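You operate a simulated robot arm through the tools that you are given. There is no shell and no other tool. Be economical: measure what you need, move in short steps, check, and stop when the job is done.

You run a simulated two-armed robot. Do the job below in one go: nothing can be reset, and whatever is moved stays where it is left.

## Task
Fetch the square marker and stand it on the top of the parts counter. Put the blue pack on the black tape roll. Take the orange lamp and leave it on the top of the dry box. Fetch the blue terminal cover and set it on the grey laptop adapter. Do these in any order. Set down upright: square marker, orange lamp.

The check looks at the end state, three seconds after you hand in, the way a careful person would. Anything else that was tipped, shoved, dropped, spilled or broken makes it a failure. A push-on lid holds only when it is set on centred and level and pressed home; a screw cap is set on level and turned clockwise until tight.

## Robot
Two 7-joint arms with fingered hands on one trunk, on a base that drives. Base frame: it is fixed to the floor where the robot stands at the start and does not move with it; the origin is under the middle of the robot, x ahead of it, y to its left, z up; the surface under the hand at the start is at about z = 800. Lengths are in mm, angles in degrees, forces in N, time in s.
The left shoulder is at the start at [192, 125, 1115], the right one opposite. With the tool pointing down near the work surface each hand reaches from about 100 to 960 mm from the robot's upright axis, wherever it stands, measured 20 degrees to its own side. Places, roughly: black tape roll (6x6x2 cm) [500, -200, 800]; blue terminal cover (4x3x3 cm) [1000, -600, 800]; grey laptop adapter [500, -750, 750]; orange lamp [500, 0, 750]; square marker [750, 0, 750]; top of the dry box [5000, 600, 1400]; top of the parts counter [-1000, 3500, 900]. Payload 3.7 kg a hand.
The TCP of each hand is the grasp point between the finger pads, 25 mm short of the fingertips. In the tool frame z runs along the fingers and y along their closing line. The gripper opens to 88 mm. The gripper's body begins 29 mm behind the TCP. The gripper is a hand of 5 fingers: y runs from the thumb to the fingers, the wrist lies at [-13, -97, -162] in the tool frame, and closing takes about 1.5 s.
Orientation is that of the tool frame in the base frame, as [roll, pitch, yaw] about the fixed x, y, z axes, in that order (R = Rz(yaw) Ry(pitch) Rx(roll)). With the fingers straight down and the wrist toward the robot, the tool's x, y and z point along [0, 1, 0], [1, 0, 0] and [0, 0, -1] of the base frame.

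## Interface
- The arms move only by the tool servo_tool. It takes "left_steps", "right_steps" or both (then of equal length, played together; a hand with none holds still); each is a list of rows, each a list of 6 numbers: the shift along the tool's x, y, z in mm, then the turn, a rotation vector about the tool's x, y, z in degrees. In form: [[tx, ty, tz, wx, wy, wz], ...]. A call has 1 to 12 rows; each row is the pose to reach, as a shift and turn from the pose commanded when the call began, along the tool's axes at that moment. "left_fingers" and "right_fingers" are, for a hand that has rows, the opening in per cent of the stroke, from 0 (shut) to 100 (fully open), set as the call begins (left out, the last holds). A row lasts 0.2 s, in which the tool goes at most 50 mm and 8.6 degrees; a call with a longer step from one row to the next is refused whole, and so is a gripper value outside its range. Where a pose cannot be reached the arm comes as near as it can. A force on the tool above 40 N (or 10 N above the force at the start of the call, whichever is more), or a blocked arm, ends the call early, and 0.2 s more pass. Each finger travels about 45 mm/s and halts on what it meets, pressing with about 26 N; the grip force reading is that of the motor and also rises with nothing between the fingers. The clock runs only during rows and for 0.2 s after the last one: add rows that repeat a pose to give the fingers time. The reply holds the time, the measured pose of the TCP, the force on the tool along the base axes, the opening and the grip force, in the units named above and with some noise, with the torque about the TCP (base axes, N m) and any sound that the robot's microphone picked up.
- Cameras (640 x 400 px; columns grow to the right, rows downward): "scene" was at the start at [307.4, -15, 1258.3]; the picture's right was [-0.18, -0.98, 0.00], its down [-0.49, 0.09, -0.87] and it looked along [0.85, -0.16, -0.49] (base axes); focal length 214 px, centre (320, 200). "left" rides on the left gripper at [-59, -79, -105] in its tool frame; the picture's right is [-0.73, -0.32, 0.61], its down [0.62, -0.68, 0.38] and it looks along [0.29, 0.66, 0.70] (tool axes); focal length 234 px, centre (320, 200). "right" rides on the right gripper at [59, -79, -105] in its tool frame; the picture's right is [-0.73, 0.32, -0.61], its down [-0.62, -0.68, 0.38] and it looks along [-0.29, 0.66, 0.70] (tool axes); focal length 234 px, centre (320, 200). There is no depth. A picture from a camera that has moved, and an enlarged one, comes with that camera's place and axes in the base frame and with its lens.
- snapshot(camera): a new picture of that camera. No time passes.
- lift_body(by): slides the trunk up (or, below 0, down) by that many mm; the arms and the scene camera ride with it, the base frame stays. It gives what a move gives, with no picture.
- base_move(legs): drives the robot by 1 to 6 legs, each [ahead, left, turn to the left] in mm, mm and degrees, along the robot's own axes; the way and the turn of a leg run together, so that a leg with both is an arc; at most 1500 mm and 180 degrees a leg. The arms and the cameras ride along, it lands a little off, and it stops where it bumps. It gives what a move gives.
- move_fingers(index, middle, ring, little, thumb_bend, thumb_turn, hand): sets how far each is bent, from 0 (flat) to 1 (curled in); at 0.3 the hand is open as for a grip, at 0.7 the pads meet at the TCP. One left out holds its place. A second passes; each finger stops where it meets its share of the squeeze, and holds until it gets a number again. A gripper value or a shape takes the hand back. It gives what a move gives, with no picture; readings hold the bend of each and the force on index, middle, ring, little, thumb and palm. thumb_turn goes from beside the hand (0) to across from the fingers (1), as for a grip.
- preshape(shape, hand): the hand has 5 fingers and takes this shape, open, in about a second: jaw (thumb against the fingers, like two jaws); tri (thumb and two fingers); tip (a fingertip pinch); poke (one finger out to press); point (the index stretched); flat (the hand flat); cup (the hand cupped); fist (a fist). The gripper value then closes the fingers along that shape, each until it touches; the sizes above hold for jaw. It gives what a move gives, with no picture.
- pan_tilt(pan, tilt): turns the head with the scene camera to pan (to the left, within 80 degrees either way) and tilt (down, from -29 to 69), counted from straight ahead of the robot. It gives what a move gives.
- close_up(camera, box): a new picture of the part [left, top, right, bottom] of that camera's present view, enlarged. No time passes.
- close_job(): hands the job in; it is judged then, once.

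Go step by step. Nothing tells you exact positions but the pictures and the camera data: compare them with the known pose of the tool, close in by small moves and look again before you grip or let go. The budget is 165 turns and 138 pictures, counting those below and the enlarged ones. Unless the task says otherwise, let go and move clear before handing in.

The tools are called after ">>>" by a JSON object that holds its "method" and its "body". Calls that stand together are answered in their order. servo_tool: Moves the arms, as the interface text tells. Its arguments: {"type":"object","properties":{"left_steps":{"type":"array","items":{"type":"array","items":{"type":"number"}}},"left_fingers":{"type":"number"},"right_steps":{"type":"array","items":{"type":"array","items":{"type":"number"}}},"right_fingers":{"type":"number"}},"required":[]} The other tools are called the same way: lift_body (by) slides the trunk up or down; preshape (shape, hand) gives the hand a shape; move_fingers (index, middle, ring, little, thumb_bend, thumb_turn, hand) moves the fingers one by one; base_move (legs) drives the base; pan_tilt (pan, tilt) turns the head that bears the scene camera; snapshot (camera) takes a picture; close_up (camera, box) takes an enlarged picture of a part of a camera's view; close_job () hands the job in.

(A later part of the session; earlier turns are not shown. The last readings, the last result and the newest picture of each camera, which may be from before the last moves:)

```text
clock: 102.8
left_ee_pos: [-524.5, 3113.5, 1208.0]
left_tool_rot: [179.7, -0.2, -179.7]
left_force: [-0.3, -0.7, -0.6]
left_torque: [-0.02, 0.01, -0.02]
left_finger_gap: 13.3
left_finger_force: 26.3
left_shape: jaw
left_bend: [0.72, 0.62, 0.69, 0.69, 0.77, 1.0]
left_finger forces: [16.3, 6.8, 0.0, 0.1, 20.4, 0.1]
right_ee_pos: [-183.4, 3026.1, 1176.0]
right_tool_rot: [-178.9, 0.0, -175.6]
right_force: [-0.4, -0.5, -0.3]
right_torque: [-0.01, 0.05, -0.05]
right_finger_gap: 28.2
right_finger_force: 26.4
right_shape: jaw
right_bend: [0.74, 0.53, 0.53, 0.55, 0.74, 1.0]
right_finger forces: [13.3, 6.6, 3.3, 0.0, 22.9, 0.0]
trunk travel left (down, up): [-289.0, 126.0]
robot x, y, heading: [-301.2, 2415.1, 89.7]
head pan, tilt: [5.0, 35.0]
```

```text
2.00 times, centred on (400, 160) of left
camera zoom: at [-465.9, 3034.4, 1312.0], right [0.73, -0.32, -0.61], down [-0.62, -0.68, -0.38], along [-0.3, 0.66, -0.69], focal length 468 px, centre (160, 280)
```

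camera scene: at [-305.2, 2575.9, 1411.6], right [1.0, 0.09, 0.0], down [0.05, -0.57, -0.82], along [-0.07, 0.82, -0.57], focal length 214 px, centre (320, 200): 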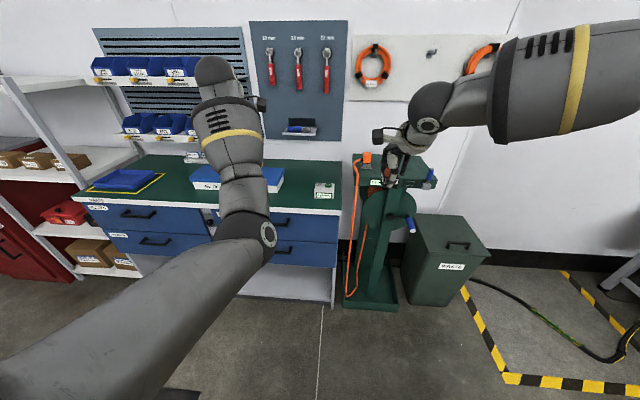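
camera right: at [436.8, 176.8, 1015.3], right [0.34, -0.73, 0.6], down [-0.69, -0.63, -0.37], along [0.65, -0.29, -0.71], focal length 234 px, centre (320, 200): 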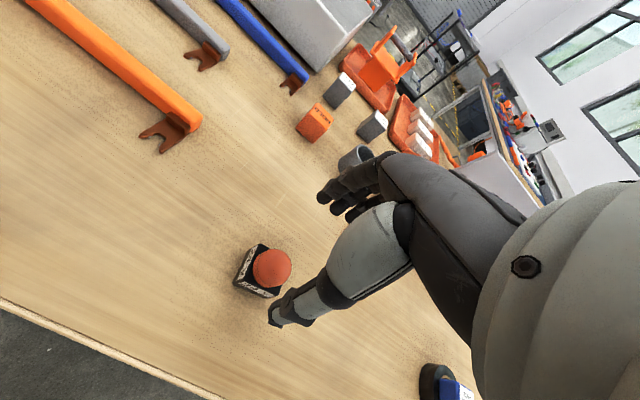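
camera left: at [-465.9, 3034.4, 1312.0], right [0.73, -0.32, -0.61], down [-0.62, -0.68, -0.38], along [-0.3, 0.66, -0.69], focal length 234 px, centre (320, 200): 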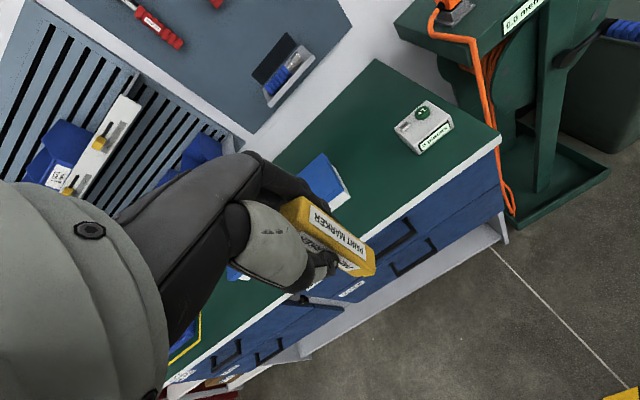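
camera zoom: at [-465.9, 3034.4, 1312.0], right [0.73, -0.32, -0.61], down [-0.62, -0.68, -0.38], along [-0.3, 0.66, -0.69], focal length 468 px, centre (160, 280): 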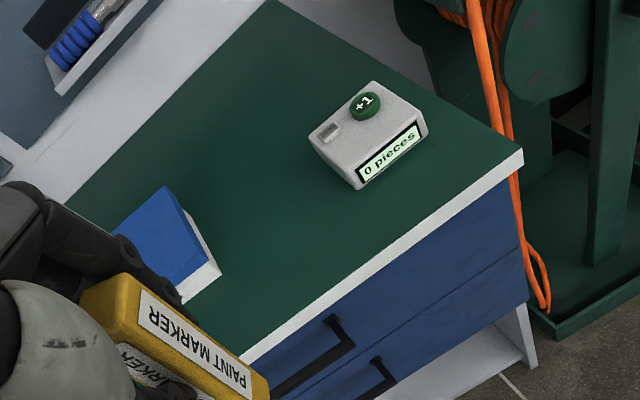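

The counter top is about z≈885 with front edge y≈3270; target spot (-480, 3350). The pedestal's top (~1010) is below the lamp hand. I drive ahead.

>>> {"method": "base_move", "body": {"legs": [[235, 0, 0.3]]}}

>>> {"method": "servo_tool", "body": {"left_steps": [[-20, 0, 40, 0, 0, 0], [-44, 0, 80, 0, 0, 0], [-44, 0, 120, 0, 0, 0], [-44, 0, 160, 0, 0, 0], [-44, 0, 190, 0, 0, 0], [-44, 0, 190, 0, 0, 0]]}}

>>> {"method": "snapshot", "body": {"camera": "left"}}

>>> {"method": "snapshot", "body": {"camera": "scene"}}

>>> {"method": "snapshot", "body": {"camera": "right"}}

```text
clock: 104.5
left_ee_pos: [-529.7, 3342.1, 1207.3]
left_tool_rot: [179.7, -0.3, -179.4]
left_force: [0.0, 0.4, -0.8]
left_torque: [-0.01, -0.03, -0.03]
left_finger_gap: 13.1
left_finger_force: 25.8
left_shape: jaw
left_bend: [0.72, 0.62, 0.69, 0.69, 0.77, 1.0]
left_finger forces: [16.3, 6.8, 0.0, 0.0, 20.3, 0.0]
right_ee_pos: [-188.6, 3258.3, 1176.6]
right_tool_rot: [-179.0, 0.0, -175.2]
right_force: [-0.3, -0.3, -0.6]
right_torque: [-0.02, 0.04, 0.0]
right_finger_gap: 28.4
right_finger_force: 25.9
right_shape: jaw
right_bend: [0.74, 0.53, 0.53, 0.55, 0.74, 1.0]
right_finger forces: [13.3, 6.7, 3.3, 0.1, 22.8, 0.1]
trunk travel left (down, up): [-289.0, 126.0]
robot x, y, heading: [-299.3, 2646.6, 90.3]
head pan, tilt: [5.0, 35.0]
```

```text
clock: 106.0
left_ee_pos: [-487.7, 3342.0, 1014.5]
left_tool_rot: [179.6, -0.2, -179.4]
left_force: [-0.6, -0.3, 0.4]
left_torque: [0.0, 0.01, 0.0]
left_finger_gap: 13.0
left_finger_force: 25.5
left_shape: jaw
left_bend: [0.72, 0.62, 0.69, 0.69, 0.77, 1.0]
left_finger forces: [16.3, 6.5, 0.1, 0.1, 20.4, 0.0]
right_ee_pos: [-188.2, 3256.3, 1176.8]
right_tool_rot: [-178.9, -0.1, -175.3]
right_force: [-0.8, -0.2, -0.7]
right_torque: [0.02, 0.01, -0.01]
right_finger_gap: 28.3
right_finger_force: 26.4
right_shape: jaw
right_bend: [0.74, 0.53, 0.53, 0.55, 0.74, 1.0]
right_finger forces: [13.2, 6.7, 3.3, 0.1, 22.9, 0.1]
trunk travel left (down, up): [-289.0, 126.0]
robot x, y, heading: [-297.4, 2644.5, 90.1]
head pan, tilt: [5.0, 35.0]
```

```text
46 pictures are left
camera left: at [-427.2, 3264.2, 1119.9], right [0.73, -0.31, -0.61], down [-0.62, -0.69, -0.38], along [-0.3, 0.66, -0.69], focal length 234 px, centre (320, 200)
```

left: 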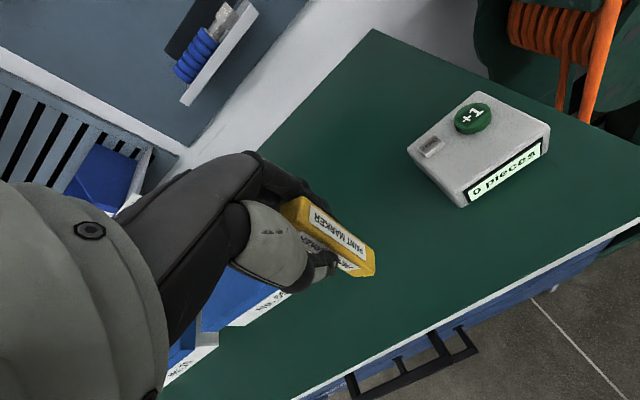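

```text
45 pictures are left
camera scene: at [-306.5, 2805.1, 1411.6], right [1.0, 0.09, 0.0], down [0.05, -0.57, -0.82], along [-0.08, 0.82, -0.57], focal length 214 px, centre (320, 200)
```

scene: 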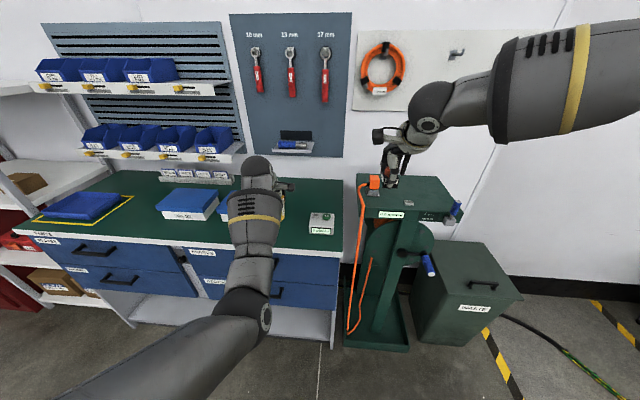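

```text
44 pictures are left
camera right: at [-239.5, 3175.6, 1283.3], right [0.7, 0.39, 0.6], down [0.68, -0.63, -0.37], along [0.23, 0.67, -0.71], focal length 234 px, centre (320, 200)
```

right: 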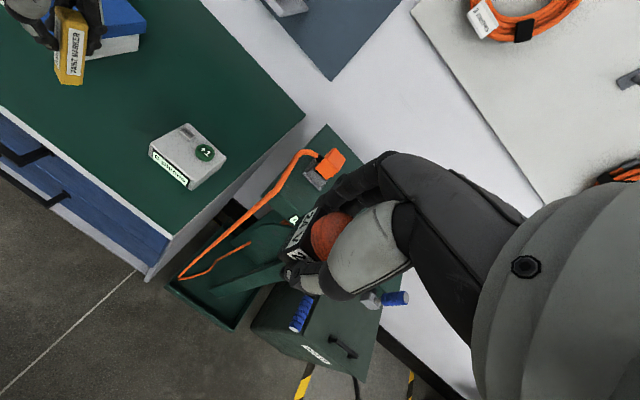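

>>> {"method": "close_up", "body": {"camera": "right", "box": [0, 0, 160, 120]}}

>>> {"method": "close_up", "body": {"camera": "left", "box": [240, 160, 420, 310]}}

```text
3.33 times, centred on (80, 60) of right
camera zoom: at [-239.5, 3175.6, 1283.3], right [0.7, 0.39, 0.6], down [0.68, -0.63, -0.37], along [0.23, 0.67, -0.71], focal length 781 px, centre (1120, 667)
```

zoom: 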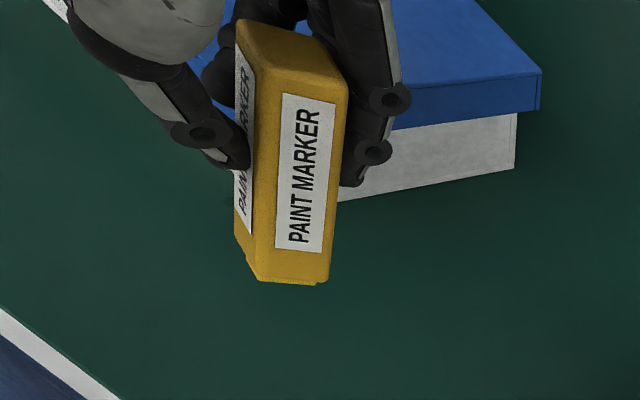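

```text
2.67 times, centred on (330, 235) of left
camera zoom: at [-427.2, 3264.2, 1119.9], right [0.73, -0.31, -0.61], down [-0.62, -0.69, -0.38], along [-0.3, 0.66, -0.69], focal length 624 px, centre (293, 107)
```

zoom: 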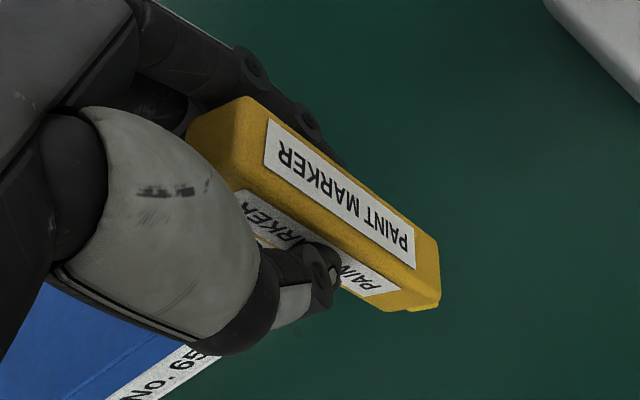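

The marker has tilted ~8° in the grip (bottom toward the robot). I rotate the hand to bring it vertical and re-check.

>>> {"method": "servo_tool", "body": {"left_steps": [[0, 0, 0, -4, 0, 0], [0, 0, 0, -8.5, 0, 0], [0, 0, 0, -8.5, 0, 0]]}}

>>> {"method": "close_up", "body": {"camera": "right", "box": [0, 0, 160, 120]}}

>>> {"method": "close_up", "body": {"camera": "left", "box": [240, 160, 420, 310]}}

```text
clock: 106.8
left_ee_pos: [-485.7, 3342.8, 1016.3]
left_tool_rot: [171.1, -0.2, -179.5]
left_force: [-0.1, 0.0, -0.6]
left_torque: [-0.01, -0.01, -0.01]
left_finger_gap: 13.2
left_finger_force: 26.0
left_shape: jaw
left_bend: [0.72, 0.62, 0.69, 0.69, 0.77, 1.0]
left_finger forces: [16.2, 6.3, 0.1, 0.0, 20.5, 0.0]
right_ee_pos: [-187.8, 3257.9, 1176.4]
right_tool_rot: [-179.0, -0.1, -175.2]
right_force: [0.0, -0.1, -0.9]
right_torque: [0.0, 0.0, -0.01]
right_finger_gap: 28.2
right_finger_force: 26.3
right_shape: jaw
right_bend: [0.74, 0.53, 0.53, 0.55, 0.74, 1.0]
right_finger forces: [13.3, 6.7, 3.3, 0.0, 22.9, 0.0]
trunk travel left (down, up): [-289.0, 126.0]
robot x, y, heading: [-298.5, 2645.6, 90.3]
head pan, tilt: [5.0, 35.0]
```

```text
3.33 times, centred on (80, 60) of right
camera zoom: at [-239.6, 3175.7, 1283.2], right [0.7, 0.39, 0.6], down [0.68, -0.63, -0.37], along [0.23, 0.67, -0.71], focal length 781 px, centre (1120, 667)
```

zoom: 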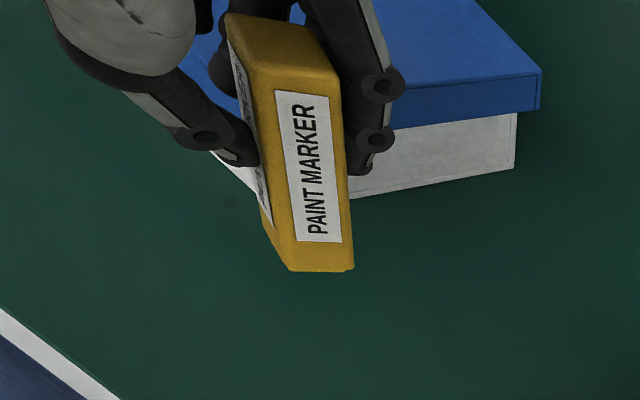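

```text
2.67 times, centred on (330, 235) of left
camera zoom: at [-427.0, 3249.7, 1108.5], right [0.73, -0.22, -0.65], down [-0.62, -0.62, -0.48], along [-0.3, 0.75, -0.59], focal length 624 px, centre (293, 107)
```

zoom: 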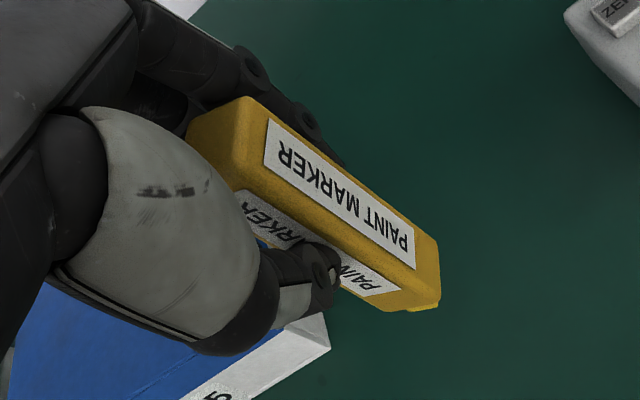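

Nearly vertical; I add 2° more and descend toward the counter.

>>> {"method": "servo_tool", "body": {"left_steps": [[0, -2, 14, -2, 0, 0], [0, -5, 28, -2, 0, 0], [0, -7, 38, -2, 0, 0], [0, -7, 38, -2, 0, 0]]}}

>>> {"method": "close_up", "body": {"camera": "right", "box": [0, 0, 160, 120]}}

```text
clock: 107.8
left_ee_pos: [-488.7, 3341.6, 978.1]
left_tool_rot: [169.2, -0.2, -179.4]
left_force: [0.6, 0.1, 0.7]
left_torque: [0.0, -0.03, 0.02]
left_finger_gap: 13.5
left_finger_force: 26.2
left_shape: jaw
left_bend: [0.72, 0.62, 0.69, 0.69, 0.77, 1.0]
left_finger forces: [16.2, 6.2, 0.0, 0.1, 20.5, 0.1]
right_ee_pos: [-186.8, 3258.4, 1175.5]
right_tool_rot: [-178.9, 0.0, -175.2]
right_force: [0.0, -1.0, -0.4]
right_torque: [-0.01, -0.01, 0.0]
right_finger_gap: 28.3
right_finger_force: 26.5
right_shape: jaw
right_bend: [0.74, 0.53, 0.53, 0.55, 0.74, 1.0]
right_finger forces: [13.2, 6.7, 3.3, 0.0, 22.9, 0.0]
trunk travel left (down, up): [-289.0, 126.0]
robot x, y, heading: [-300.4, 2645.6, 90.2]
head pan, tilt: [5.0, 35.0]
```

```text
3.33 times, centred on (80, 60) of right
camera zoom: at [-239.7, 3175.7, 1283.2], right [0.7, 0.39, 0.6], down [0.68, -0.63, -0.37], along [0.23, 0.67, -0.71], focal length 781 px, centre (1120, 667)
```

zoom: 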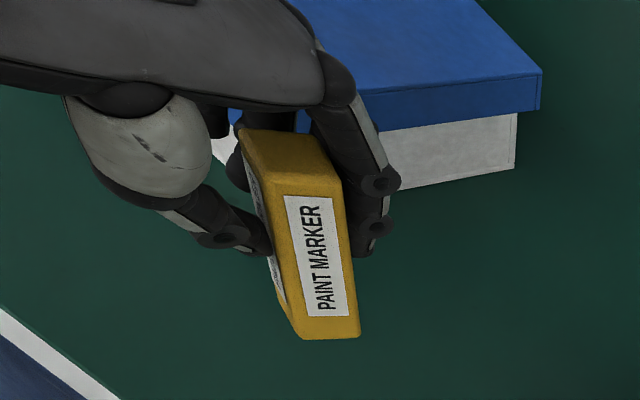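

>>> {"method": "servo_tool", "body": {"left_steps": [[0, -0.6, 3, 0, 0, 0], [0, -1.1, 6, 0, 0, 0], [0, -1.5, 8, 0, 0, 0], [0, -1.5, 8, 0, 0, 0]]}}

>>> {"method": "close_up", "body": {"camera": "right", "box": [0, 20, 160, 140]}}

```text
clock: 108.8
left_ee_pos: [-486.2, 3342.6, 969.9]
left_tool_rot: [169.3, -0.2, -179.4]
left_force: [-0.4, 0.8, -0.4]
left_torque: [0.0, -0.02, 0.0]
left_finger_gap: 13.2
left_finger_force: 25.6
left_shape: jaw
left_bend: [0.72, 0.62, 0.69, 0.69, 0.77, 1.0]
left_finger forces: [16.1, 6.1, 0.0, 0.0, 20.4, 0.1]
right_ee_pos: [-186.4, 3256.8, 1175.5]
right_tool_rot: [-179.0, -0.1, -175.2]
right_force: [0.0, 0.1, -0.5]
right_torque: [0.02, 0.0, -0.02]
right_finger_gap: 28.3
right_finger_force: 26.0
right_shape: jaw
right_bend: [0.74, 0.53, 0.53, 0.55, 0.74, 1.0]
right_finger forces: [13.3, 6.7, 3.3, 0.1, 22.9, 0.0]
trunk travel left (down, up): [-289.0, 126.0]
robot x, y, heading: [-298.7, 2643.0, 90.4]
head pan, tilt: [5.0, 35.0]
```

```text
3.33 times, centred on (80, 80) of right
camera zoom: at [-239.7, 3175.7, 1283.2], right [0.7, 0.39, 0.6], down [0.68, -0.63, -0.37], along [0.23, 0.67, -0.71], focal length 781 px, centre (1120, 600)
```

zoom: 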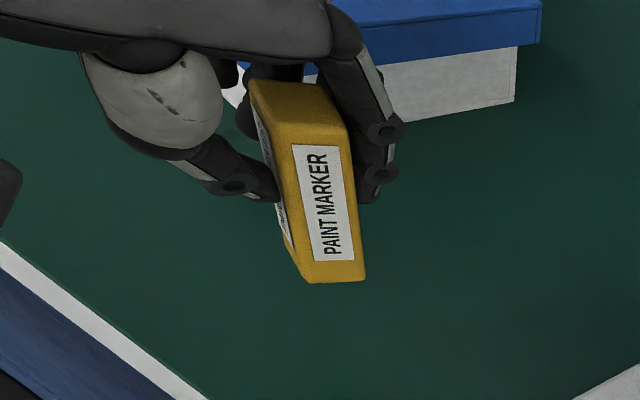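

>>> {"method": "servo_tool", "body": {"left_steps": [[0, -0.6, 3, 0, 0, 0], [0, -1.1, 6, 0, 0, 0], [0, -1.5, 8, 0, 0, 0], [0, -1.5, 8, 0, 0, 0]]}}

>>> {"method": "servo_tool", "body": {"left_steps": [[0, -0.5, 2.5, 0, 0, 0], [0, -0.9, 5, 0, 0, 0], [0, -0.9, 5, 0, 0, 0]]}}

>>> {"method": "close_up", "body": {"camera": "right", "box": [0, 20, 160, 140]}}

```text
clock: 109.8
left_ee_pos: [-487.6, 3340.8, 961.8]
left_tool_rot: [169.2, -0.2, -179.4]
left_force: [0.0, -0.5, 0.0]
left_torque: [0.0, -0.04, -0.05]
left_finger_gap: 13.4
left_finger_force: 26.0
left_shape: jaw
left_bend: [0.72, 0.62, 0.69, 0.69, 0.77, 1.0]
left_finger forces: [16.2, 6.2, 0.1, 0.1, 20.4, 0.0]
right_ee_pos: [-188.1, 3257.8, 1176.5]
right_tool_rot: [-178.8, -0.1, -175.2]
right_force: [0.2, 0.0, -1.0]
right_torque: [0.01, 0.04, 0.02]
right_finger_gap: 28.1
right_finger_force: 26.2
right_shape: jaw
right_bend: [0.74, 0.53, 0.53, 0.55, 0.74, 1.0]
right_finger forces: [13.3, 6.8, 3.3, 0.1, 22.8, 0.0]
trunk travel left (down, up): [-289.0, 126.0]
robot x, y, heading: [-298.0, 2645.7, 90.2]
head pan, tilt: [5.0, 35.0]
```

```text
clock: 110.5
left_ee_pos: [-486.0, 3341.8, 957.7]
left_tool_rot: [169.2, -0.2, -179.4]
left_force: [0.6, -0.3, -0.4]
left_torque: [0.0, 0.0, -0.02]
left_finger_gap: 13.0
left_finger_force: 26.2
left_shape: jaw
left_bend: [0.72, 0.62, 0.69, 0.69, 0.77, 1.0]
left_finger forces: [16.2, 6.2, 0.1, 0.0, 20.5, 0.1]
right_ee_pos: [-187.6, 3256.8, 1177.7]
right_tool_rot: [-178.9, 0.0, -175.2]
right_force: [-0.5, 0.5, -1.2]
right_torque: [0.0, 0.02, -0.01]
right_finger_gap: 28.4
right_finger_force: 26.1
right_shape: jaw
right_bend: [0.74, 0.53, 0.53, 0.55, 0.74, 1.0]
right_finger forces: [13.3, 6.8, 3.3, 0.1, 23.0, 0.1]
trunk travel left (down, up): [-289.0, 126.0]
robot x, y, heading: [-299.9, 2640.3, 90.4]
head pan, tilt: [5.0, 35.0]
```

```text
3.33 times, centred on (80, 80) of right
camera zoom: at [-239.7, 3175.7, 1283.2], right [0.7, 0.39, 0.6], down [0.68, -0.63, -0.37], along [0.23, 0.67, -0.71], focal length 781 px, centre (1120, 600)
```

zoom: 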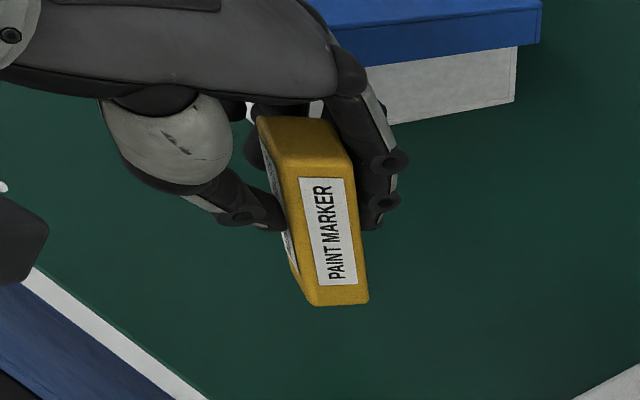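

>>> {"method": "servo_tool", "body": {"left_steps": [[0, -0.6, 3, 0, 0, 0], [0, -1.1, 6, 0, 0, 0], [0, -1.1, 6, 0, 0, 0]]}}

>>> {"method": "servo_tool", "body": {"left_steps": [[0, -0.6, 3, 0, 0, 0], [0, -1.1, 6, 0, 0, 0], [0, -1.1, 6, 0, 0, 0]]}}

>>> {"method": "close_up", "body": {"camera": "right", "box": [0, 20, 160, 140]}}

```text
clock: 111.3
left_ee_pos: [-485.6, 3341.8, 948.7]
left_tool_rot: [169.2, -0.3, -179.4]
left_force: [-0.1, 0.8, -0.4]
left_torque: [0.0, -0.01, -0.01]
left_finger_gap: 13.4
left_finger_force: 26.4
left_shape: jaw
left_bend: [0.72, 0.62, 0.69, 0.69, 0.77, 1.0]
left_finger forces: [16.2, 6.3, 0.1, 0.0, 20.4, 0.0]
right_ee_pos: [-188.2, 3257.4, 1177.1]
right_tool_rot: [-178.9, -0.1, -175.1]
right_force: [0.1, 0.7, -1.3]
right_torque: [0.02, 0.01, 0.02]
right_finger_gap: 28.2
right_finger_force: 26.5
right_shape: jaw
right_bend: [0.74, 0.53, 0.53, 0.55, 0.74, 1.0]
right_finger forces: [13.4, 6.6, 3.3, 0.0, 22.8, 0.0]
trunk travel left (down, up): [-289.0, 126.0]
robot x, y, heading: [-299.1, 2643.1, 90.3]
head pan, tilt: [5.0, 35.0]
```

```text
clock: 112.2
left_ee_pos: [-486.3, 3342.0, 944.6]
left_tool_rot: [169.2, -0.2, -179.4]
left_force: [0.2, 0.1, -0.2]
left_torque: [0.02, 0.02, 0.02]
left_finger_gap: 13.3
left_finger_force: 26.3
left_shape: jaw
left_bend: [0.72, 0.62, 0.69, 0.69, 0.77, 1.0]
left_finger forces: [16.2, 6.2, 0.0, 0.0, 20.5, 0.0]
right_ee_pos: [-187.7, 3257.2, 1176.5]
right_tool_rot: [-178.9, 0.0, -175.3]
right_force: [-0.1, 0.0, 0.2]
right_torque: [-0.03, 0.0, -0.01]
right_finger_gap: 28.3
right_finger_force: 26.2
right_shape: jaw
right_bend: [0.74, 0.53, 0.53, 0.55, 0.74, 1.0]
right_finger forces: [13.4, 6.7, 3.3, 0.0, 22.9, 0.1]
trunk travel left (down, up): [-289.0, 126.0]
robot x, y, heading: [-300.4, 2647.6, 90.3]
head pan, tilt: [5.0, 35.0]
```

```text
3.33 times, centred on (80, 80) of right
camera zoom: at [-239.7, 3175.7, 1283.2], right [0.7, 0.39, 0.6], down [0.68, -0.63, -0.37], along [0.23, 0.67, -0.71], focal length 781 px, centre (1120, 600)
```

zoom: 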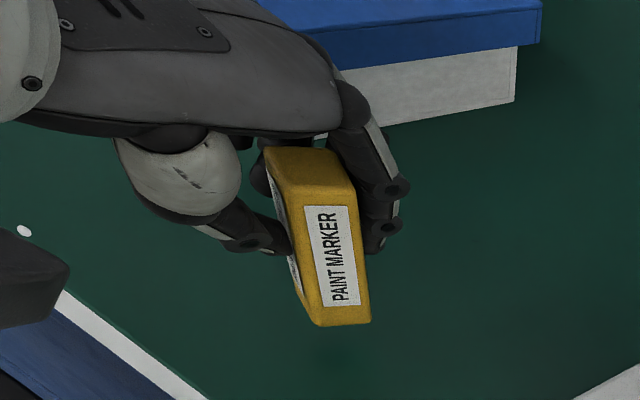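

>>> {"method": "servo_tool", "body": {"left_steps": [[0, -0.6, 3, 0, 0, 0], [0, -1.1, 6, 0, 0, 0], [0, -1.1, 6, 0, 0, 0]]}}

>>> {"method": "servo_tool", "body": {"left_steps": [[0, -0.4, 2, 0, 0, 0], [0, -0.6, 3, 0, 0, 0], [0, -0.6, 3, 0, 0, 0]]}}

>>> {"method": "servo_tool", "body": {"left_steps": [[0, -0.4, 2, 0, 0, 0], [0, -0.6, 3, 0, 0, 0], [0, -0.6, 3, 0, 0, 0]]}}

>>> {"method": "close_up", "body": {"camera": "right", "box": [0, 20, 160, 140]}}

```text
clock: 113.0
left_ee_pos: [-486.0, 3342.4, 937.4]
left_tool_rot: [169.2, -0.2, -179.3]
left_force: [-0.9, 0.3, -0.3]
left_torque: [0.02, 0.01, 0.02]
left_finger_gap: 13.2
left_finger_force: 26.1
left_shape: jaw
left_bend: [0.72, 0.62, 0.69, 0.69, 0.77, 1.0]
left_finger forces: [16.3, 6.2, 0.0, 0.0, 20.3, 0.0]
right_ee_pos: [-187.8, 3257.1, 1176.8]
right_tool_rot: [-178.9, -0.1, -175.2]
right_force: [0.7, -0.7, -0.8]
right_torque: [0.03, 0.01, 0.01]
right_finger_gap: 28.5
right_finger_force: 25.8
right_shape: jaw
right_bend: [0.74, 0.53, 0.53, 0.55, 0.74, 1.0]
right_finger forces: [13.3, 6.7, 3.2, 0.0, 22.9, 0.0]
trunk travel left (down, up): [-289.0, 126.0]
robot x, y, heading: [-291.8, 2641.8, 90.3]
head pan, tilt: [5.0, 35.0]
```

```text
clock: 113.8
left_ee_pos: [-486.6, 3343.1, 935.3]
left_tool_rot: [169.2, -0.2, -179.4]
left_force: [-0.7, 0.6, 0.6]
left_torque: [0.01, 0.03, -0.02]
left_finger_gap: 13.0
left_finger_force: 26.0
left_shape: jaw
left_bend: [0.72, 0.62, 0.69, 0.69, 0.77, 1.0]
left_finger forces: [16.2, 6.2, 0.1, 0.1, 20.3, 0.0]
right_ee_pos: [-188.0, 3258.1, 1176.2]
right_tool_rot: [-178.9, -0.1, -175.2]
right_force: [0.4, -0.4, -0.7]
right_torque: [0.02, 0.0, -0.02]
right_finger_gap: 28.3
right_finger_force: 25.9
right_shape: jaw
right_bend: [0.74, 0.53, 0.53, 0.55, 0.74, 1.0]
right_finger forces: [13.3, 6.7, 3.3, 0.1, 23.0, 0.0]
trunk travel left (down, up): [-289.0, 126.0]
robot x, y, heading: [-301.1, 2646.5, 90.1]
head pan, tilt: [5.0, 35.0]
```

```text
clock: 114.5
left_ee_pos: [-486.8, 3341.6, 932.2]
left_tool_rot: [169.3, -0.2, -179.4]
left_force: [0.5, 0.0, 0.5]
left_torque: [-0.01, 0.02, -0.03]
left_finger_gap: 13.2
left_finger_force: 26.1
left_shape: jaw
left_bend: [0.72, 0.62, 0.69, 0.69, 0.77, 1.0]
left_finger forces: [16.2, 6.3, 0.1, 0.1, 20.3, 0.1]
right_ee_pos: [-187.9, 3257.6, 1176.1]
right_tool_rot: [-178.9, 0.0, -175.2]
right_force: [1.0, -0.2, -0.3]
right_torque: [-0.02, 0.02, 0.02]
right_finger_gap: 28.4
right_finger_force: 25.6
right_shape: jaw
right_bend: [0.74, 0.53, 0.53, 0.55, 0.74, 1.0]
right_finger forces: [13.3, 6.6, 3.3, 0.0, 22.8, 0.0]
trunk travel left (down, up): [-289.0, 126.0]
robot x, y, heading: [-299.6, 2642.3, 90.1]
head pan, tilt: [5.0, 35.0]
```

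```text
3.33 times, centred on (80, 80) of right
camera zoom: at [-239.7, 3175.7, 1283.2], right [0.7, 0.39, 0.6], down [0.68, -0.63, -0.37], along [0.23, 0.67, -0.71], focal length 781 px, centre (1120, 600)
```

zoom: 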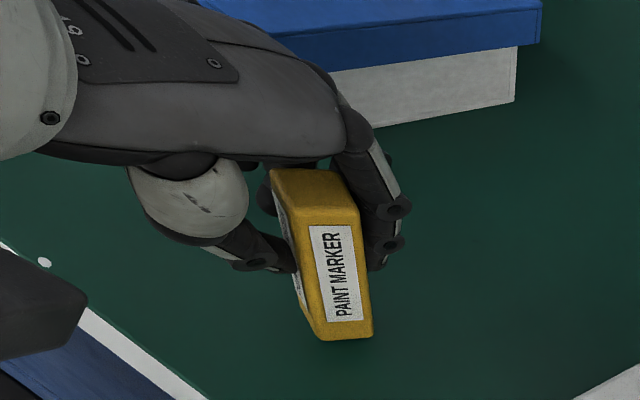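

>>> {"method": "servo_tool", "body": {"left_steps": [[0, -0.4, 2, 0, 0, 0], [0, -0.6, 3, 0, 0, 0], [0, -0.6, 3, 0, 0, 0]]}}

>>> {"method": "servo_tool", "body": {"left_steps": [[0, -0.4, 2, 0, 0, 0], [0, -0.6, 3, 0, 0, 0], [0, -0.6, 3, 0, 0, 0]]}}

>>> {"method": "close_up", "body": {"camera": "right", "box": [0, 20, 160, 140]}}

```text
clock: 115.3
left_ee_pos: [-486.7, 3341.4, 928.9]
left_tool_rot: [169.2, -0.3, -179.4]
left_force: [-0.2, -0.2, -0.3]
left_torque: [0.04, 0.0, -0.02]
left_finger_gap: 13.0
left_finger_force: 26.4
left_shape: jaw
left_bend: [0.72, 0.62, 0.69, 0.69, 0.77, 1.0]
left_finger forces: [16.2, 6.2, 0.0, 0.0, 20.3, 0.1]
right_ee_pos: [-187.8, 3257.5, 1175.8]
right_tool_rot: [-178.9, -0.1, -175.3]
right_force: [0.2, -0.7, 0.7]
right_torque: [0.0, -0.02, 0.02]
right_finger_gap: 28.3
right_finger_force: 25.9
right_shape: jaw
right_bend: [0.74, 0.53, 0.53, 0.55, 0.74, 1.0]
right_finger forces: [13.3, 6.7, 3.3, 0.1, 22.9, 0.0]
trunk travel left (down, up): [-289.0, 126.0]
robot x, y, heading: [-296.1, 2646.3, 90.4]
head pan, tilt: [5.0, 35.0]
```

```text
clock: 116.2
left_ee_pos: [-486.2, 3341.7, 927.8]
left_tool_rot: [168.9, -0.2, -179.4]
left_force: [-0.7, 1.0, 6.9]
left_torque: [0.06, 0.03, 0.03]
left_finger_gap: 13.8
left_finger_force: 25.9
left_shape: jaw
left_bend: [0.72, 0.62, 0.69, 0.69, 0.77, 1.0]
left_finger forces: [18.0, 8.1, 0.0, 0.1, 21.5, 0.1]
right_ee_pos: [-188.1, 3256.2, 1176.9]
right_tool_rot: [-179.0, -0.1, -175.2]
right_force: [-0.3, -0.3, -0.6]
right_torque: [-0.01, 0.0, -0.02]
right_finger_gap: 28.2
right_finger_force: 26.2
right_shape: jaw
right_bend: [0.74, 0.53, 0.53, 0.55, 0.74, 1.0]
right_finger forces: [13.3, 6.7, 3.3, 0.0, 22.8, 0.0]
trunk travel left (down, up): [-289.0, 126.0]
robot x, y, heading: [-296.3, 2646.5, 90.2]
head pan, tilt: [5.0, 35.0]
```

```text
3.33 times, centred on (80, 80) of right
camera zoom: at [-239.6, 3174.9, 1283.8], right [0.7, 0.39, 0.6], down [0.68, -0.63, -0.37], along [0.23, 0.67, -0.71], focal length 781 px, centre (1120, 600)
```

zoom: 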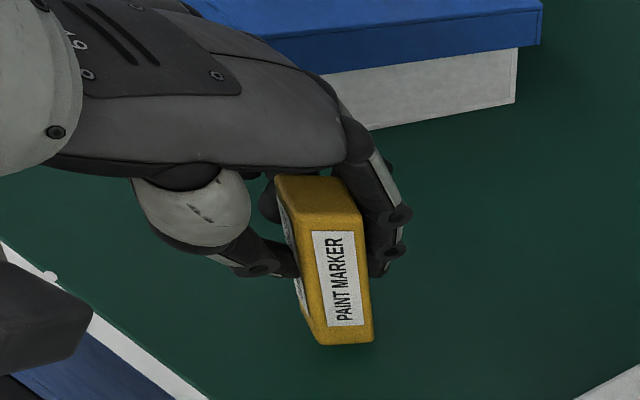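

Contact with 7 N. I ease 1 mm, open, and retreat straight up.

>>> {"method": "servo_tool", "body": {"left_steps": [[0, 0.2, -1, 0, 0, 0], [0, 0.2, -1, 0, 0, 0], [0, 0.2, -1, 0, 0, 0], [0, 0.2, -1, 0, 0, 0], [0, 0.2, -1, 0, 0, 0], [0, 0.2, -1, 0, 0, 0], [0, 0.2, -1, 0, 0, 0]], "left_fingers": 70}}

>>> {"method": "close_up", "body": {"camera": "right", "box": [0, 20, 160, 140]}}

>>> {"method": "close_up", "body": {"camera": "left", "box": [220, 140, 460, 340]}}

```text
clock: 117.8
left_ee_pos: [-486.7, 3341.8, 927.1]
left_tool_rot: [169.2, -0.2, -179.3]
left_force: [0.7, -0.6, -0.3]
left_torque: [0.03, 0.0, -0.04]
left_finger_gap: 61.4
left_finger_force: 0.1
left_shape: jaw
left_bend: [0.28, 0.37, 0.34, 0.35, 0.58, 0.99]
left_finger forces: [0.1, 0.0, 0.0, 0.1, 0.1, 0.1]
right_ee_pos: [-188.5, 3257.4, 1176.9]
right_tool_rot: [-178.9, 0.0, -175.2]
right_force: [-0.4, 0.5, -0.4]
right_torque: [0.04, 0.02, 0.0]
right_finger_gap: 28.1
right_finger_force: 25.9
right_shape: jaw
right_bend: [0.74, 0.53, 0.53, 0.55, 0.74, 1.0]
right_finger forces: [13.4, 6.7, 3.4, 0.1, 22.9, 0.1]
trunk travel left (down, up): [-289.0, 126.0]
robot x, y, heading: [-300.1, 2643.2, 90.0]
head pan, tilt: [5.0, 35.0]
```

```text
3.33 times, centred on (80, 80) of right
camera zoom: at [-239.7, 3175.6, 1283.2], right [0.7, 0.39, 0.6], down [0.68, -0.63, -0.37], along [0.23, 0.67, -0.71], focal length 781 px, centre (1120, 600)
```

zoom: 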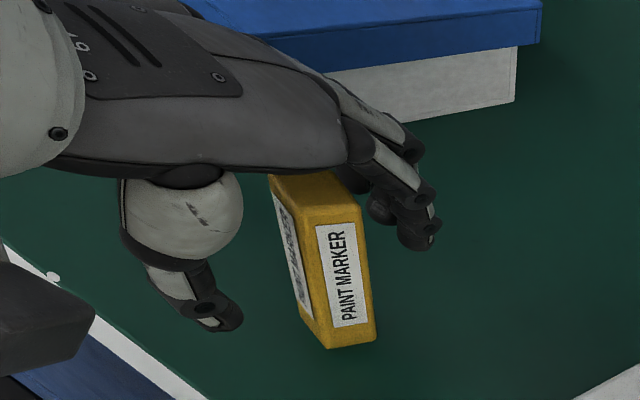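

```text
2.00 times, centred on (340, 240) of left
camera zoom: at [-426.9, 3245.9, 1016.2], right [0.73, -0.2, -0.66], down [-0.62, -0.6, -0.5], along [-0.3, 0.77, -0.56], focal length 468 px, centre (280, 120)
```

zoom: 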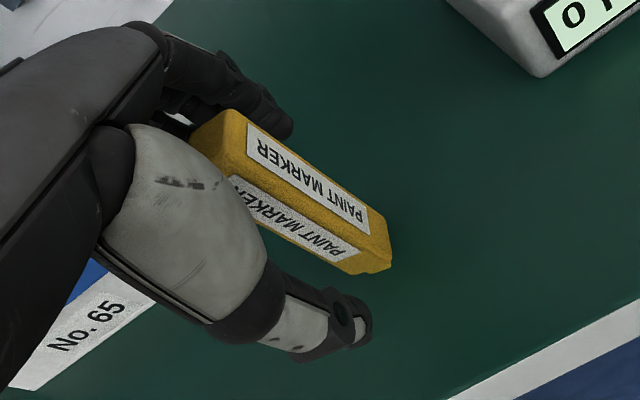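

It stands free. I rise straight up.

>>> {"method": "servo_tool", "body": {"left_steps": [[0, 3.7, -20, 0, 0, 0], [0, 9.3, -49, 0, 0, 0], [0, 16.8, -88, 0, 0, 0], [0, 26, -137, 0, 0, 0], [0, 34, -180, 0, 0, 0], [0, 34, -180, 0, 0, 0]]}}

>>> {"method": "close_up", "body": {"camera": "right", "box": [0, 20, 160, 140]}}

```text
clock: 119.2
left_ee_pos: [-484.5, 3340.1, 1110.7]
left_tool_rot: [169.2, -0.2, -179.4]
left_force: [-0.5, 0.3, 0.5]
left_torque: [-0.02, 0.01, -0.01]
left_finger_gap: 61.2
left_finger_force: 0.1
left_shape: jaw
left_bend: [0.27, 0.37, 0.34, 0.35, 0.58, 0.99]
left_finger forces: [0.0, 0.0, 0.1, 0.0, 0.1, 0.1]
right_ee_pos: [-186.9, 3257.5, 1176.2]
right_tool_rot: [-179.0, 0.0, -175.2]
right_force: [0.4, -0.4, -0.5]
right_torque: [0.02, 0.02, 0.01]
right_finger_gap: 28.2
right_finger_force: 25.3
right_shape: jaw
right_bend: [0.74, 0.53, 0.53, 0.55, 0.74, 1.0]
right_finger forces: [13.2, 6.6, 3.3, 0.1, 22.9, 0.0]
trunk travel left (down, up): [-289.0, 126.0]
robot x, y, heading: [-297.8, 2644.2, 90.4]
head pan, tilt: [5.0, 35.0]
```

```text
3.33 times, centred on (80, 80) of right
camera zoom: at [-239.8, 3175.9, 1283.0], right [0.7, 0.39, 0.6], down [0.68, -0.63, -0.37], along [0.23, 0.67, -0.71], focal length 781 px, centre (1120, 600)
```

zoom: 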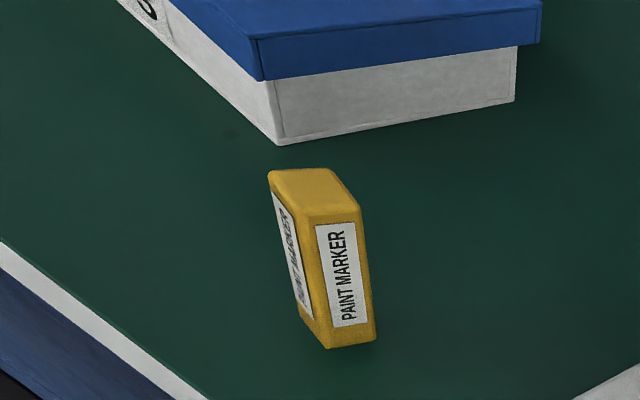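

The marker stands upright on the counter. Now I back off, turn to face +x, and look for a route to the dry box.

>>> {"method": "base_move", "body": {"legs": [[-650, 0, 0], [0, 0, -90]]}}

>>> {"method": "pan_tilt", "body": {"pan": 0, "tilt": 15}}

>>> {"method": "snapshot", "body": {"camera": "scene"}}

```text
clock: 126.5
left_ee_pos: [397.4, 2211.0, 1110.7]
left_tool_rot: [169.3, -0.2, 92.2]
left_force: [-0.7, 0.0, -0.6]
left_torque: [-0.02, 0.01, 0.02]
left_finger_gap: 61.4
left_finger_force: 0.1
left_shape: jaw
left_bend: [0.27, 0.37, 0.34, 0.35, 0.58, 0.99]
left_finger forces: [0.0, 0.1, 0.0, 0.0, 0.1, 0.0]
right_ee_pos: [321.3, 1912.3, 1176.6]
right_tool_rot: [-179.0, -0.2, 96.3]
right_force: [0.0, 0.8, -1.4]
right_torque: [0.01, 0.01, -0.03]
right_finger_gap: 28.1
right_finger_force: 26.3
right_shape: jaw
right_bend: [0.74, 0.53, 0.53, 0.55, 0.75, 1.0]
right_finger forces: [13.1, 6.6, 3.5, 0.0, 22.5, 0.0]
trunk travel left (down, up): [-289.0, 126.0]
robot x, y, heading: [-293.3, 2008.6, 1.8]
head pan, tilt: [5.0, 35.0]
```

```text
clock: 127.3
left_ee_pos: [397.0, 2211.2, 1110.3]
left_tool_rot: [169.2, -0.2, 92.1]
left_force: [0.7, -0.9, 0.1]
left_torque: [-0.03, 0.04, 0.03]
left_finger_gap: 61.3
left_finger_force: 0.1
left_shape: jaw
left_bend: [0.27, 0.37, 0.34, 0.35, 0.58, 0.99]
left_finger forces: [0.0, 0.0, 0.0, 0.0, 0.0, 0.1]
right_ee_pos: [320.1, 1913.3, 1177.3]
right_tool_rot: [-179.0, -0.2, 96.4]
right_force: [-0.5, 0.2, -0.4]
right_torque: [-0.01, 0.0, 0.0]
right_finger_gap: 27.8
right_finger_force: 26.2
right_shape: jaw
right_bend: [0.74, 0.53, 0.53, 0.55, 0.75, 1.0]
right_finger forces: [13.1, 6.6, 3.4, 0.0, 22.7, 0.0]
trunk travel left (down, up): [-289.0, 126.0]
robot x, y, heading: [-292.2, 2009.5, 1.8]
head pan, tilt: [0.0, 15.0]
```

```text
30 pictures are left
camera scene: at [-129.5, 2014.1, 1443.5], right [0.03, -1.0, 0.0], down [-0.26, -0.01, -0.97], along [0.97, 0.03, -0.26], focal length 214 px, centre (320, 200)
```

scene: 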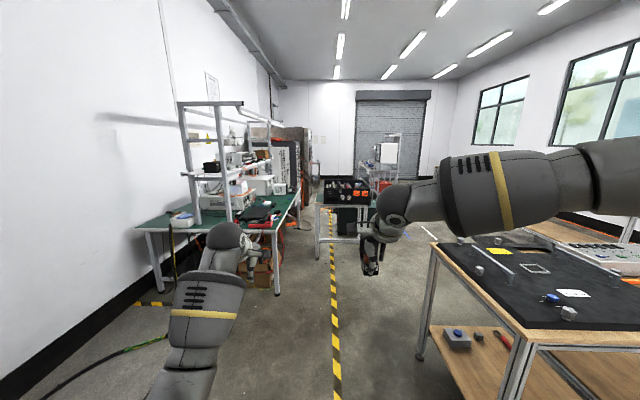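

>>> {"method": "close_up", "body": {"camera": "scene", "box": [280, 110, 480, 270]}}

```text
2.50 times, centred on (380, 190) of scene
camera zoom: at [-129.5, 2014.1, 1443.5], right [0.03, -1.0, 0.0], down [-0.26, -0.01, -0.97], along [0.97, 0.03, -0.26], focal length 536 px, centre (170, 225)
```

zoom: 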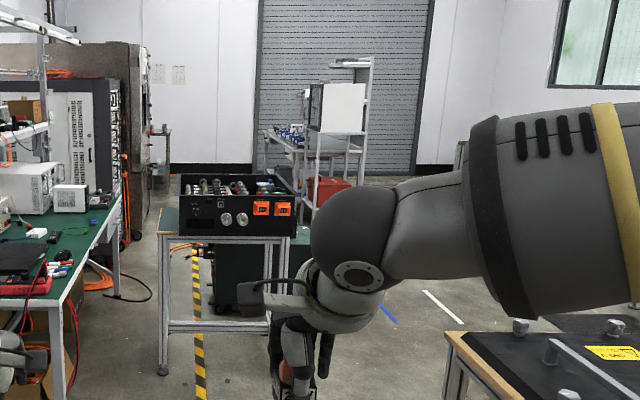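

Route: along y≈1900 to x≈1600, then down behind the table to y≈150, then face +x. The aisle is clear of the black cart and the central bench.

>>> {"method": "base_move", "body": {"legs": [[1500, 0, -1.8], [390, -135, 0], [0, 0, -90]]}}

>>> {"method": "snapshot", "body": {"camera": "scene"}}

```text
clock: 140.7
left_ee_pos: [1792.8, 1204.8, 1111.1]
left_tool_rot: [169.2, -0.2, 1.7]
left_force: [-0.5, 1.0, -0.2]
left_torque: [0.0, 0.04, 0.0]
left_finger_gap: 61.3
left_finger_force: 0.0
left_shape: jaw
left_bend: [0.27, 0.37, 0.34, 0.35, 0.58, 0.99]
left_finger forces: [0.0, 0.0, 0.1, 0.1, 0.0, 0.0]
right_ee_pos: [1494.1, 1282.5, 1175.5]
right_tool_rot: [-179.0, -0.2, 5.9]
right_force: [0.6, -0.7, -0.9]
right_torque: [-0.01, 0.0, 0.02]
right_finger_gap: 27.9
right_finger_force: 25.7
right_shape: jaw
right_bend: [0.74, 0.53, 0.54, 0.55, 0.75, 1.0]
right_finger forces: [12.8, 6.6, 3.8, 0.0, 22.3, 0.0]
trunk travel left (down, up): [-289.0, 126.0]
robot x, y, heading: [1592.1, 1896.1, -88.5]
head pan, tilt: [0.0, 15.0]
```

```text
28 pictures are left
camera scene: at [1597.9, 1734.9, 1443.6], right [-1.0, -0.02, 0.0], down [-0.01, 0.26, -0.97], along [0.02, -0.97, -0.26], focal length 214 px, centre (320, 200)
```

scene: 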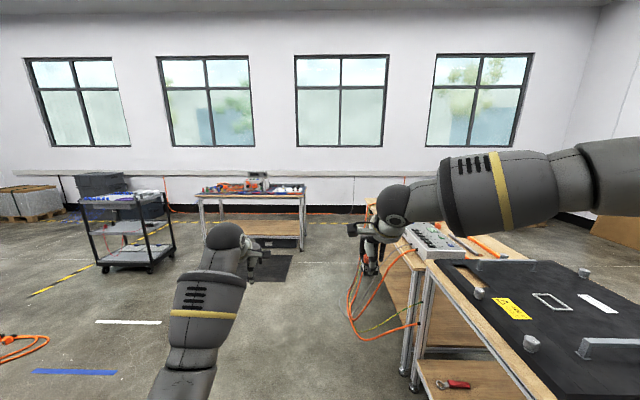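

>>> {"method": "base_move", "body": {"legs": [[500, 200, 0], [1200, 0, 0], [0, 0, 88.5], [1200, 0, 0]]}}

>>> {"method": "pan_tilt", "body": {"pan": 10, "tilt": 20}}

>>> {"method": "snapshot", "body": {"camera": "scene"}}

```text
clock: 159.1
left_ee_pos: [3741.8, 383.6, 1110.3]
left_tool_rot: [169.2, -0.2, 91.0]
left_force: [0.8, 0.6, 0.7]
left_torque: [0.03, -0.03, 0.01]
left_finger_gap: 61.5
left_finger_force: 0.0
left_shape: jaw
left_bend: [0.27, 0.37, 0.34, 0.35, 0.58, 0.99]
left_finger forces: [0.0, 0.0, 0.0, 0.0, 0.1, 0.1]
right_ee_pos: [3659.9, 85.7, 1176.8]
right_tool_rot: [-179.0, -0.2, 95.1]
right_force: [0.6, -0.5, 0.1]
right_torque: [0.01, 0.01, 0.02]
right_finger_gap: 28.1
right_finger_force: 26.2
right_shape: jaw
right_bend: [0.74, 0.53, 0.59, 0.55, 0.75, 1.0]
right_finger forces: [13.0, 6.8, 3.6, 0.0, 22.1, 0.0]
trunk travel left (down, up): [-289.0, 126.0]
robot x, y, heading: [3046.0, 193.8, 0.5]
head pan, tilt: [0.0, 15.0]
```

```text
clock: 159.8
left_ee_pos: [3742.4, 382.6, 1109.7]
left_tool_rot: [169.3, -0.2, 91.0]
left_force: [-0.1, 0.4, -0.4]
left_torque: [0.03, -0.01, -0.01]
left_finger_gap: 61.3
left_finger_force: 0.1
left_shape: jaw
left_bend: [0.27, 0.37, 0.34, 0.35, 0.58, 0.99]
left_finger forces: [0.0, 0.0, 0.0, 0.0, 0.1, 0.0]
right_ee_pos: [3658.0, 85.7, 1176.3]
right_tool_rot: [-179.0, -0.2, 95.1]
right_force: [-0.6, -0.2, -0.3]
right_torque: [0.02, -0.02, -0.02]
right_finger_gap: 28.1
right_finger_force: 25.2
right_shape: jaw
right_bend: [0.74, 0.53, 0.59, 0.55, 0.75, 1.0]
right_finger forces: [13.2, 6.7, 3.5, 0.1, 22.1, 0.0]
trunk travel left (down, up): [-289.0, 126.0]
robot x, y, heading: [3046.6, 193.4, 0.4]
head pan, tilt: [10.0, 20.0]
```

```text
27 pictures are left
camera scene: at [3209.3, 213.0, 1435.5], right [0.18, -0.98, 0.0], down [-0.34, -0.06, -0.94], along [0.92, 0.17, -0.34], focal length 214 px, centre (320, 200)
```

scene: 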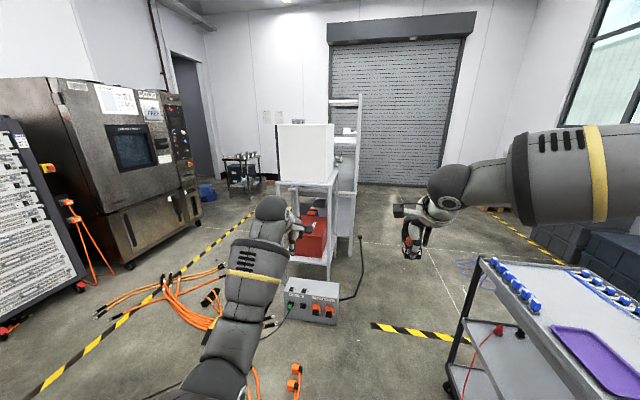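

The dry box is the white cabinet on the stand, front at x≈4780, y 411–819, top ≈1410. I tuck the left hand, raise the trunk fully, and creep between the trolley and the hoses.

>>> {"method": "servo_tool", "body": {"left_steps": [[0, -40, -10, 0, 0, 0], [0, -80, -15, 0, 0, 0], [0, -110, -20, 0, 0, 0], [0, -110, -20, 0, 0, 0]]}}

>>> {"method": "lift_body", "body": {"by": 126}}

>>> {"method": "base_move", "body": {"legs": [[0, -90, -0.4], [1000, 0, 0]]}}

>>> {"method": "pan_tilt", "body": {"pan": 30, "tilt": 35}}

>>> {"method": "snapshot", "body": {"camera": "scene"}}

```text
clock: 160.8
left_ee_pos: [3628.5, 380.2, 1108.2]
left_tool_rot: [169.2, -0.3, 91.0]
left_force: [0.5, 0.4, -0.6]
left_torque: [0.0, -0.01, 0.0]
left_finger_gap: 61.5
left_finger_force: 0.0
left_shape: jaw
left_bend: [0.27, 0.37, 0.34, 0.35, 0.58, 0.99]
left_finger forces: [0.0, 0.0, 0.1, 0.0, 0.0, 0.0]
right_ee_pos: [3659.7, 86.7, 1176.2]
right_tool_rot: [-178.9, -0.1, 95.1]
right_force: [-0.1, 0.9, -0.5]
right_torque: [0.0, 0.02, -0.01]
right_finger_gap: 27.7
right_finger_force: 25.6
right_shape: jaw
right_bend: [0.74, 0.53, 0.59, 0.55, 0.75, 1.0]
right_finger forces: [13.2, 6.8, 3.6, 0.0, 22.1, 0.0]
trunk travel left (down, up): [-289.0, 126.0]
robot x, y, heading: [3047.1, 194.8, 0.5]
head pan, tilt: [10.0, 20.0]
```

```text
clock: 162.3
left_ee_pos: [3629.9, 381.0, 1234.3]
left_tool_rot: [169.2, -0.1, 91.0]
left_force: [-0.6, -0.2, 0.3]
left_torque: [0.01, 0.03, -0.03]
left_finger_gap: 61.3
left_finger_force: 0.0
left_shape: jaw
left_bend: [0.27, 0.37, 0.34, 0.35, 0.58, 0.99]
left_finger forces: [0.0, 0.0, 0.0, 0.0, 0.1, 0.0]
right_ee_pos: [3660.3, 85.7, 1301.9]
right_tool_rot: [-178.9, -0.2, 95.2]
right_force: [-0.9, 0.4, -0.3]
right_torque: [-0.03, 0.0, -0.02]
right_finger_gap: 27.9
right_finger_force: 25.8
right_shape: jaw
right_bend: [0.74, 0.53, 0.59, 0.55, 0.75, 1.0]
right_finger forces: [13.2, 6.8, 3.6, 0.0, 22.1, 0.0]
trunk travel left (down, up): [-415.0, 0.0]
robot x, y, heading: [3050.3, 192.9, 0.7]
head pan, tilt: [10.0, 20.0]
```

```text
clock: 168.5
left_ee_pos: [4648.6, 290.2, 1234.0]
left_tool_rot: [169.2, -0.2, 90.6]
left_force: [0.0, -0.4, -0.1]
left_torque: [0.01, 0.01, 0.02]
left_finger_gap: 61.1
left_finger_force: 0.0
left_shape: jaw
left_bend: [0.27, 0.37, 0.34, 0.35, 0.58, 0.99]
left_finger forces: [0.0, 0.1, 0.0, 0.1, 0.0, 0.1]
right_ee_pos: [4675.6, -6.3, 1301.3]
right_tool_rot: [-178.8, -0.1, 94.6]
right_force: [0.3, -0.1, -0.6]
right_torque: [0.03, 0.0, -0.04]
right_finger_gap: 27.8
right_finger_force: 26.0
right_shape: jaw
right_bend: [0.74, 0.53, 0.59, 0.55, 0.75, 1.0]
right_finger forces: [13.0, 6.7, 3.5, 0.0, 22.1, 0.0]
trunk travel left (down, up): [-415.0, 0.0]
robot x, y, heading: [4064.1, 107.6, -0.0]
head pan, tilt: [10.0, 20.0]
stopped in leg 2: the robot was blocked; the commanded pose is now the measured one
```

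```text
clock: 169.3
left_ee_pos: [4646.8, 289.6, 1234.6]
left_tool_rot: [169.2, -0.1, 90.6]
left_force: [0.1, 0.0, -0.6]
left_torque: [-0.04, -0.03, 0.03]
left_finger_gap: 61.4
left_finger_force: 0.1
left_shape: jaw
left_bend: [0.27, 0.37, 0.34, 0.35, 0.58, 0.99]
left_finger forces: [0.1, 0.1, 0.0, 0.0, 0.0, 0.0]
right_ee_pos: [4673.9, -4.9, 1302.7]
right_tool_rot: [-178.8, -0.1, 94.9]
right_force: [-0.5, -0.3, -0.2]
right_torque: [-0.01, 0.02, 0.01]
right_finger_gap: 28.0
right_finger_force: 26.1
right_shape: jaw
right_bend: [0.74, 0.53, 0.59, 0.55, 0.75, 1.0]
right_finger forces: [13.0, 6.8, 3.5, 0.0, 22.2, 0.1]
trunk travel left (down, up): [-415.0, 0.0]
robot x, y, heading: [4061.5, 106.7, 0.2]
head pan, tilt: [30.0, 35.0]
```

```text
26 pictures are left
camera scene: at [4181.1, 153.2, 1538.7], right [0.5, -0.87, 0.0], down [-0.5, -0.29, -0.82], along [0.71, 0.41, -0.57], focal length 214 px, centre (320, 200)
```

scene: 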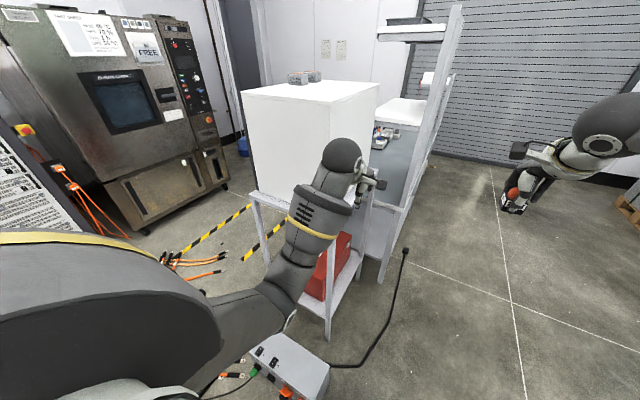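

The drive reported a block right at the end; I look down in front to see what is near the base.

>>> {"method": "pan_tilt", "body": {"pan": 20, "tilt": 65}}

>>> {"method": "snapshot", "body": {"camera": "scene"}}

```text
clock: 170.3
left_ee_pos: [4646.8, 290.6, 1235.6]
left_tool_rot: [169.1, -0.2, 90.6]
left_force: [0.1, 0.2, 1.2]
left_torque: [0.01, 0.0, 0.03]
left_finger_gap: 61.0
left_finger_force: 0.0
left_shape: jaw
left_bend: [0.27, 0.37, 0.34, 0.35, 0.58, 0.99]
left_finger forces: [0.1, 0.0, 0.0, 0.1, 0.1, 0.0]
right_ee_pos: [4673.8, -4.9, 1301.9]
right_tool_rot: [-178.9, -0.1, 94.7]
right_force: [-0.9, 0.0, -0.4]
right_torque: [0.02, -0.03, -0.03]
right_finger_gap: 27.6
right_finger_force: 26.2
right_shape: jaw
right_bend: [0.74, 0.53, 0.59, 0.55, 0.75, 1.0]
right_finger forces: [13.0, 6.8, 3.5, 0.0, 22.1, 0.1]
trunk travel left (down, up): [-415.0, 0.0]
robot x, y, heading: [4062.0, 107.9, 0.2]
head pan, tilt: [20.0, 65.0]
```

```text
25 pictures are left
camera scene: at [4167.5, 134.2, 1505.1], right [0.37, -0.93, 0.0], down [-0.8, -0.32, -0.51], along [0.47, 0.19, -0.86], focal length 214 px, centre (320, 200)
```

scene: 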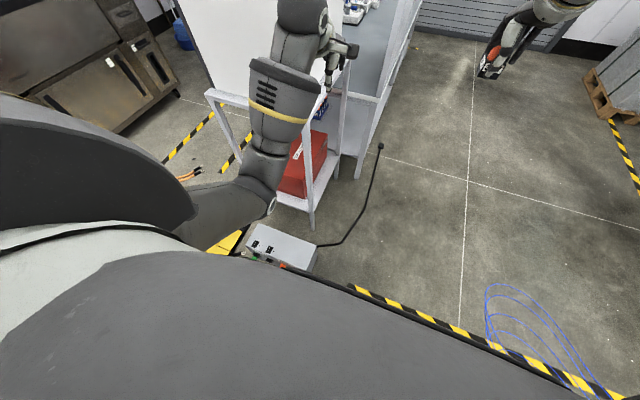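

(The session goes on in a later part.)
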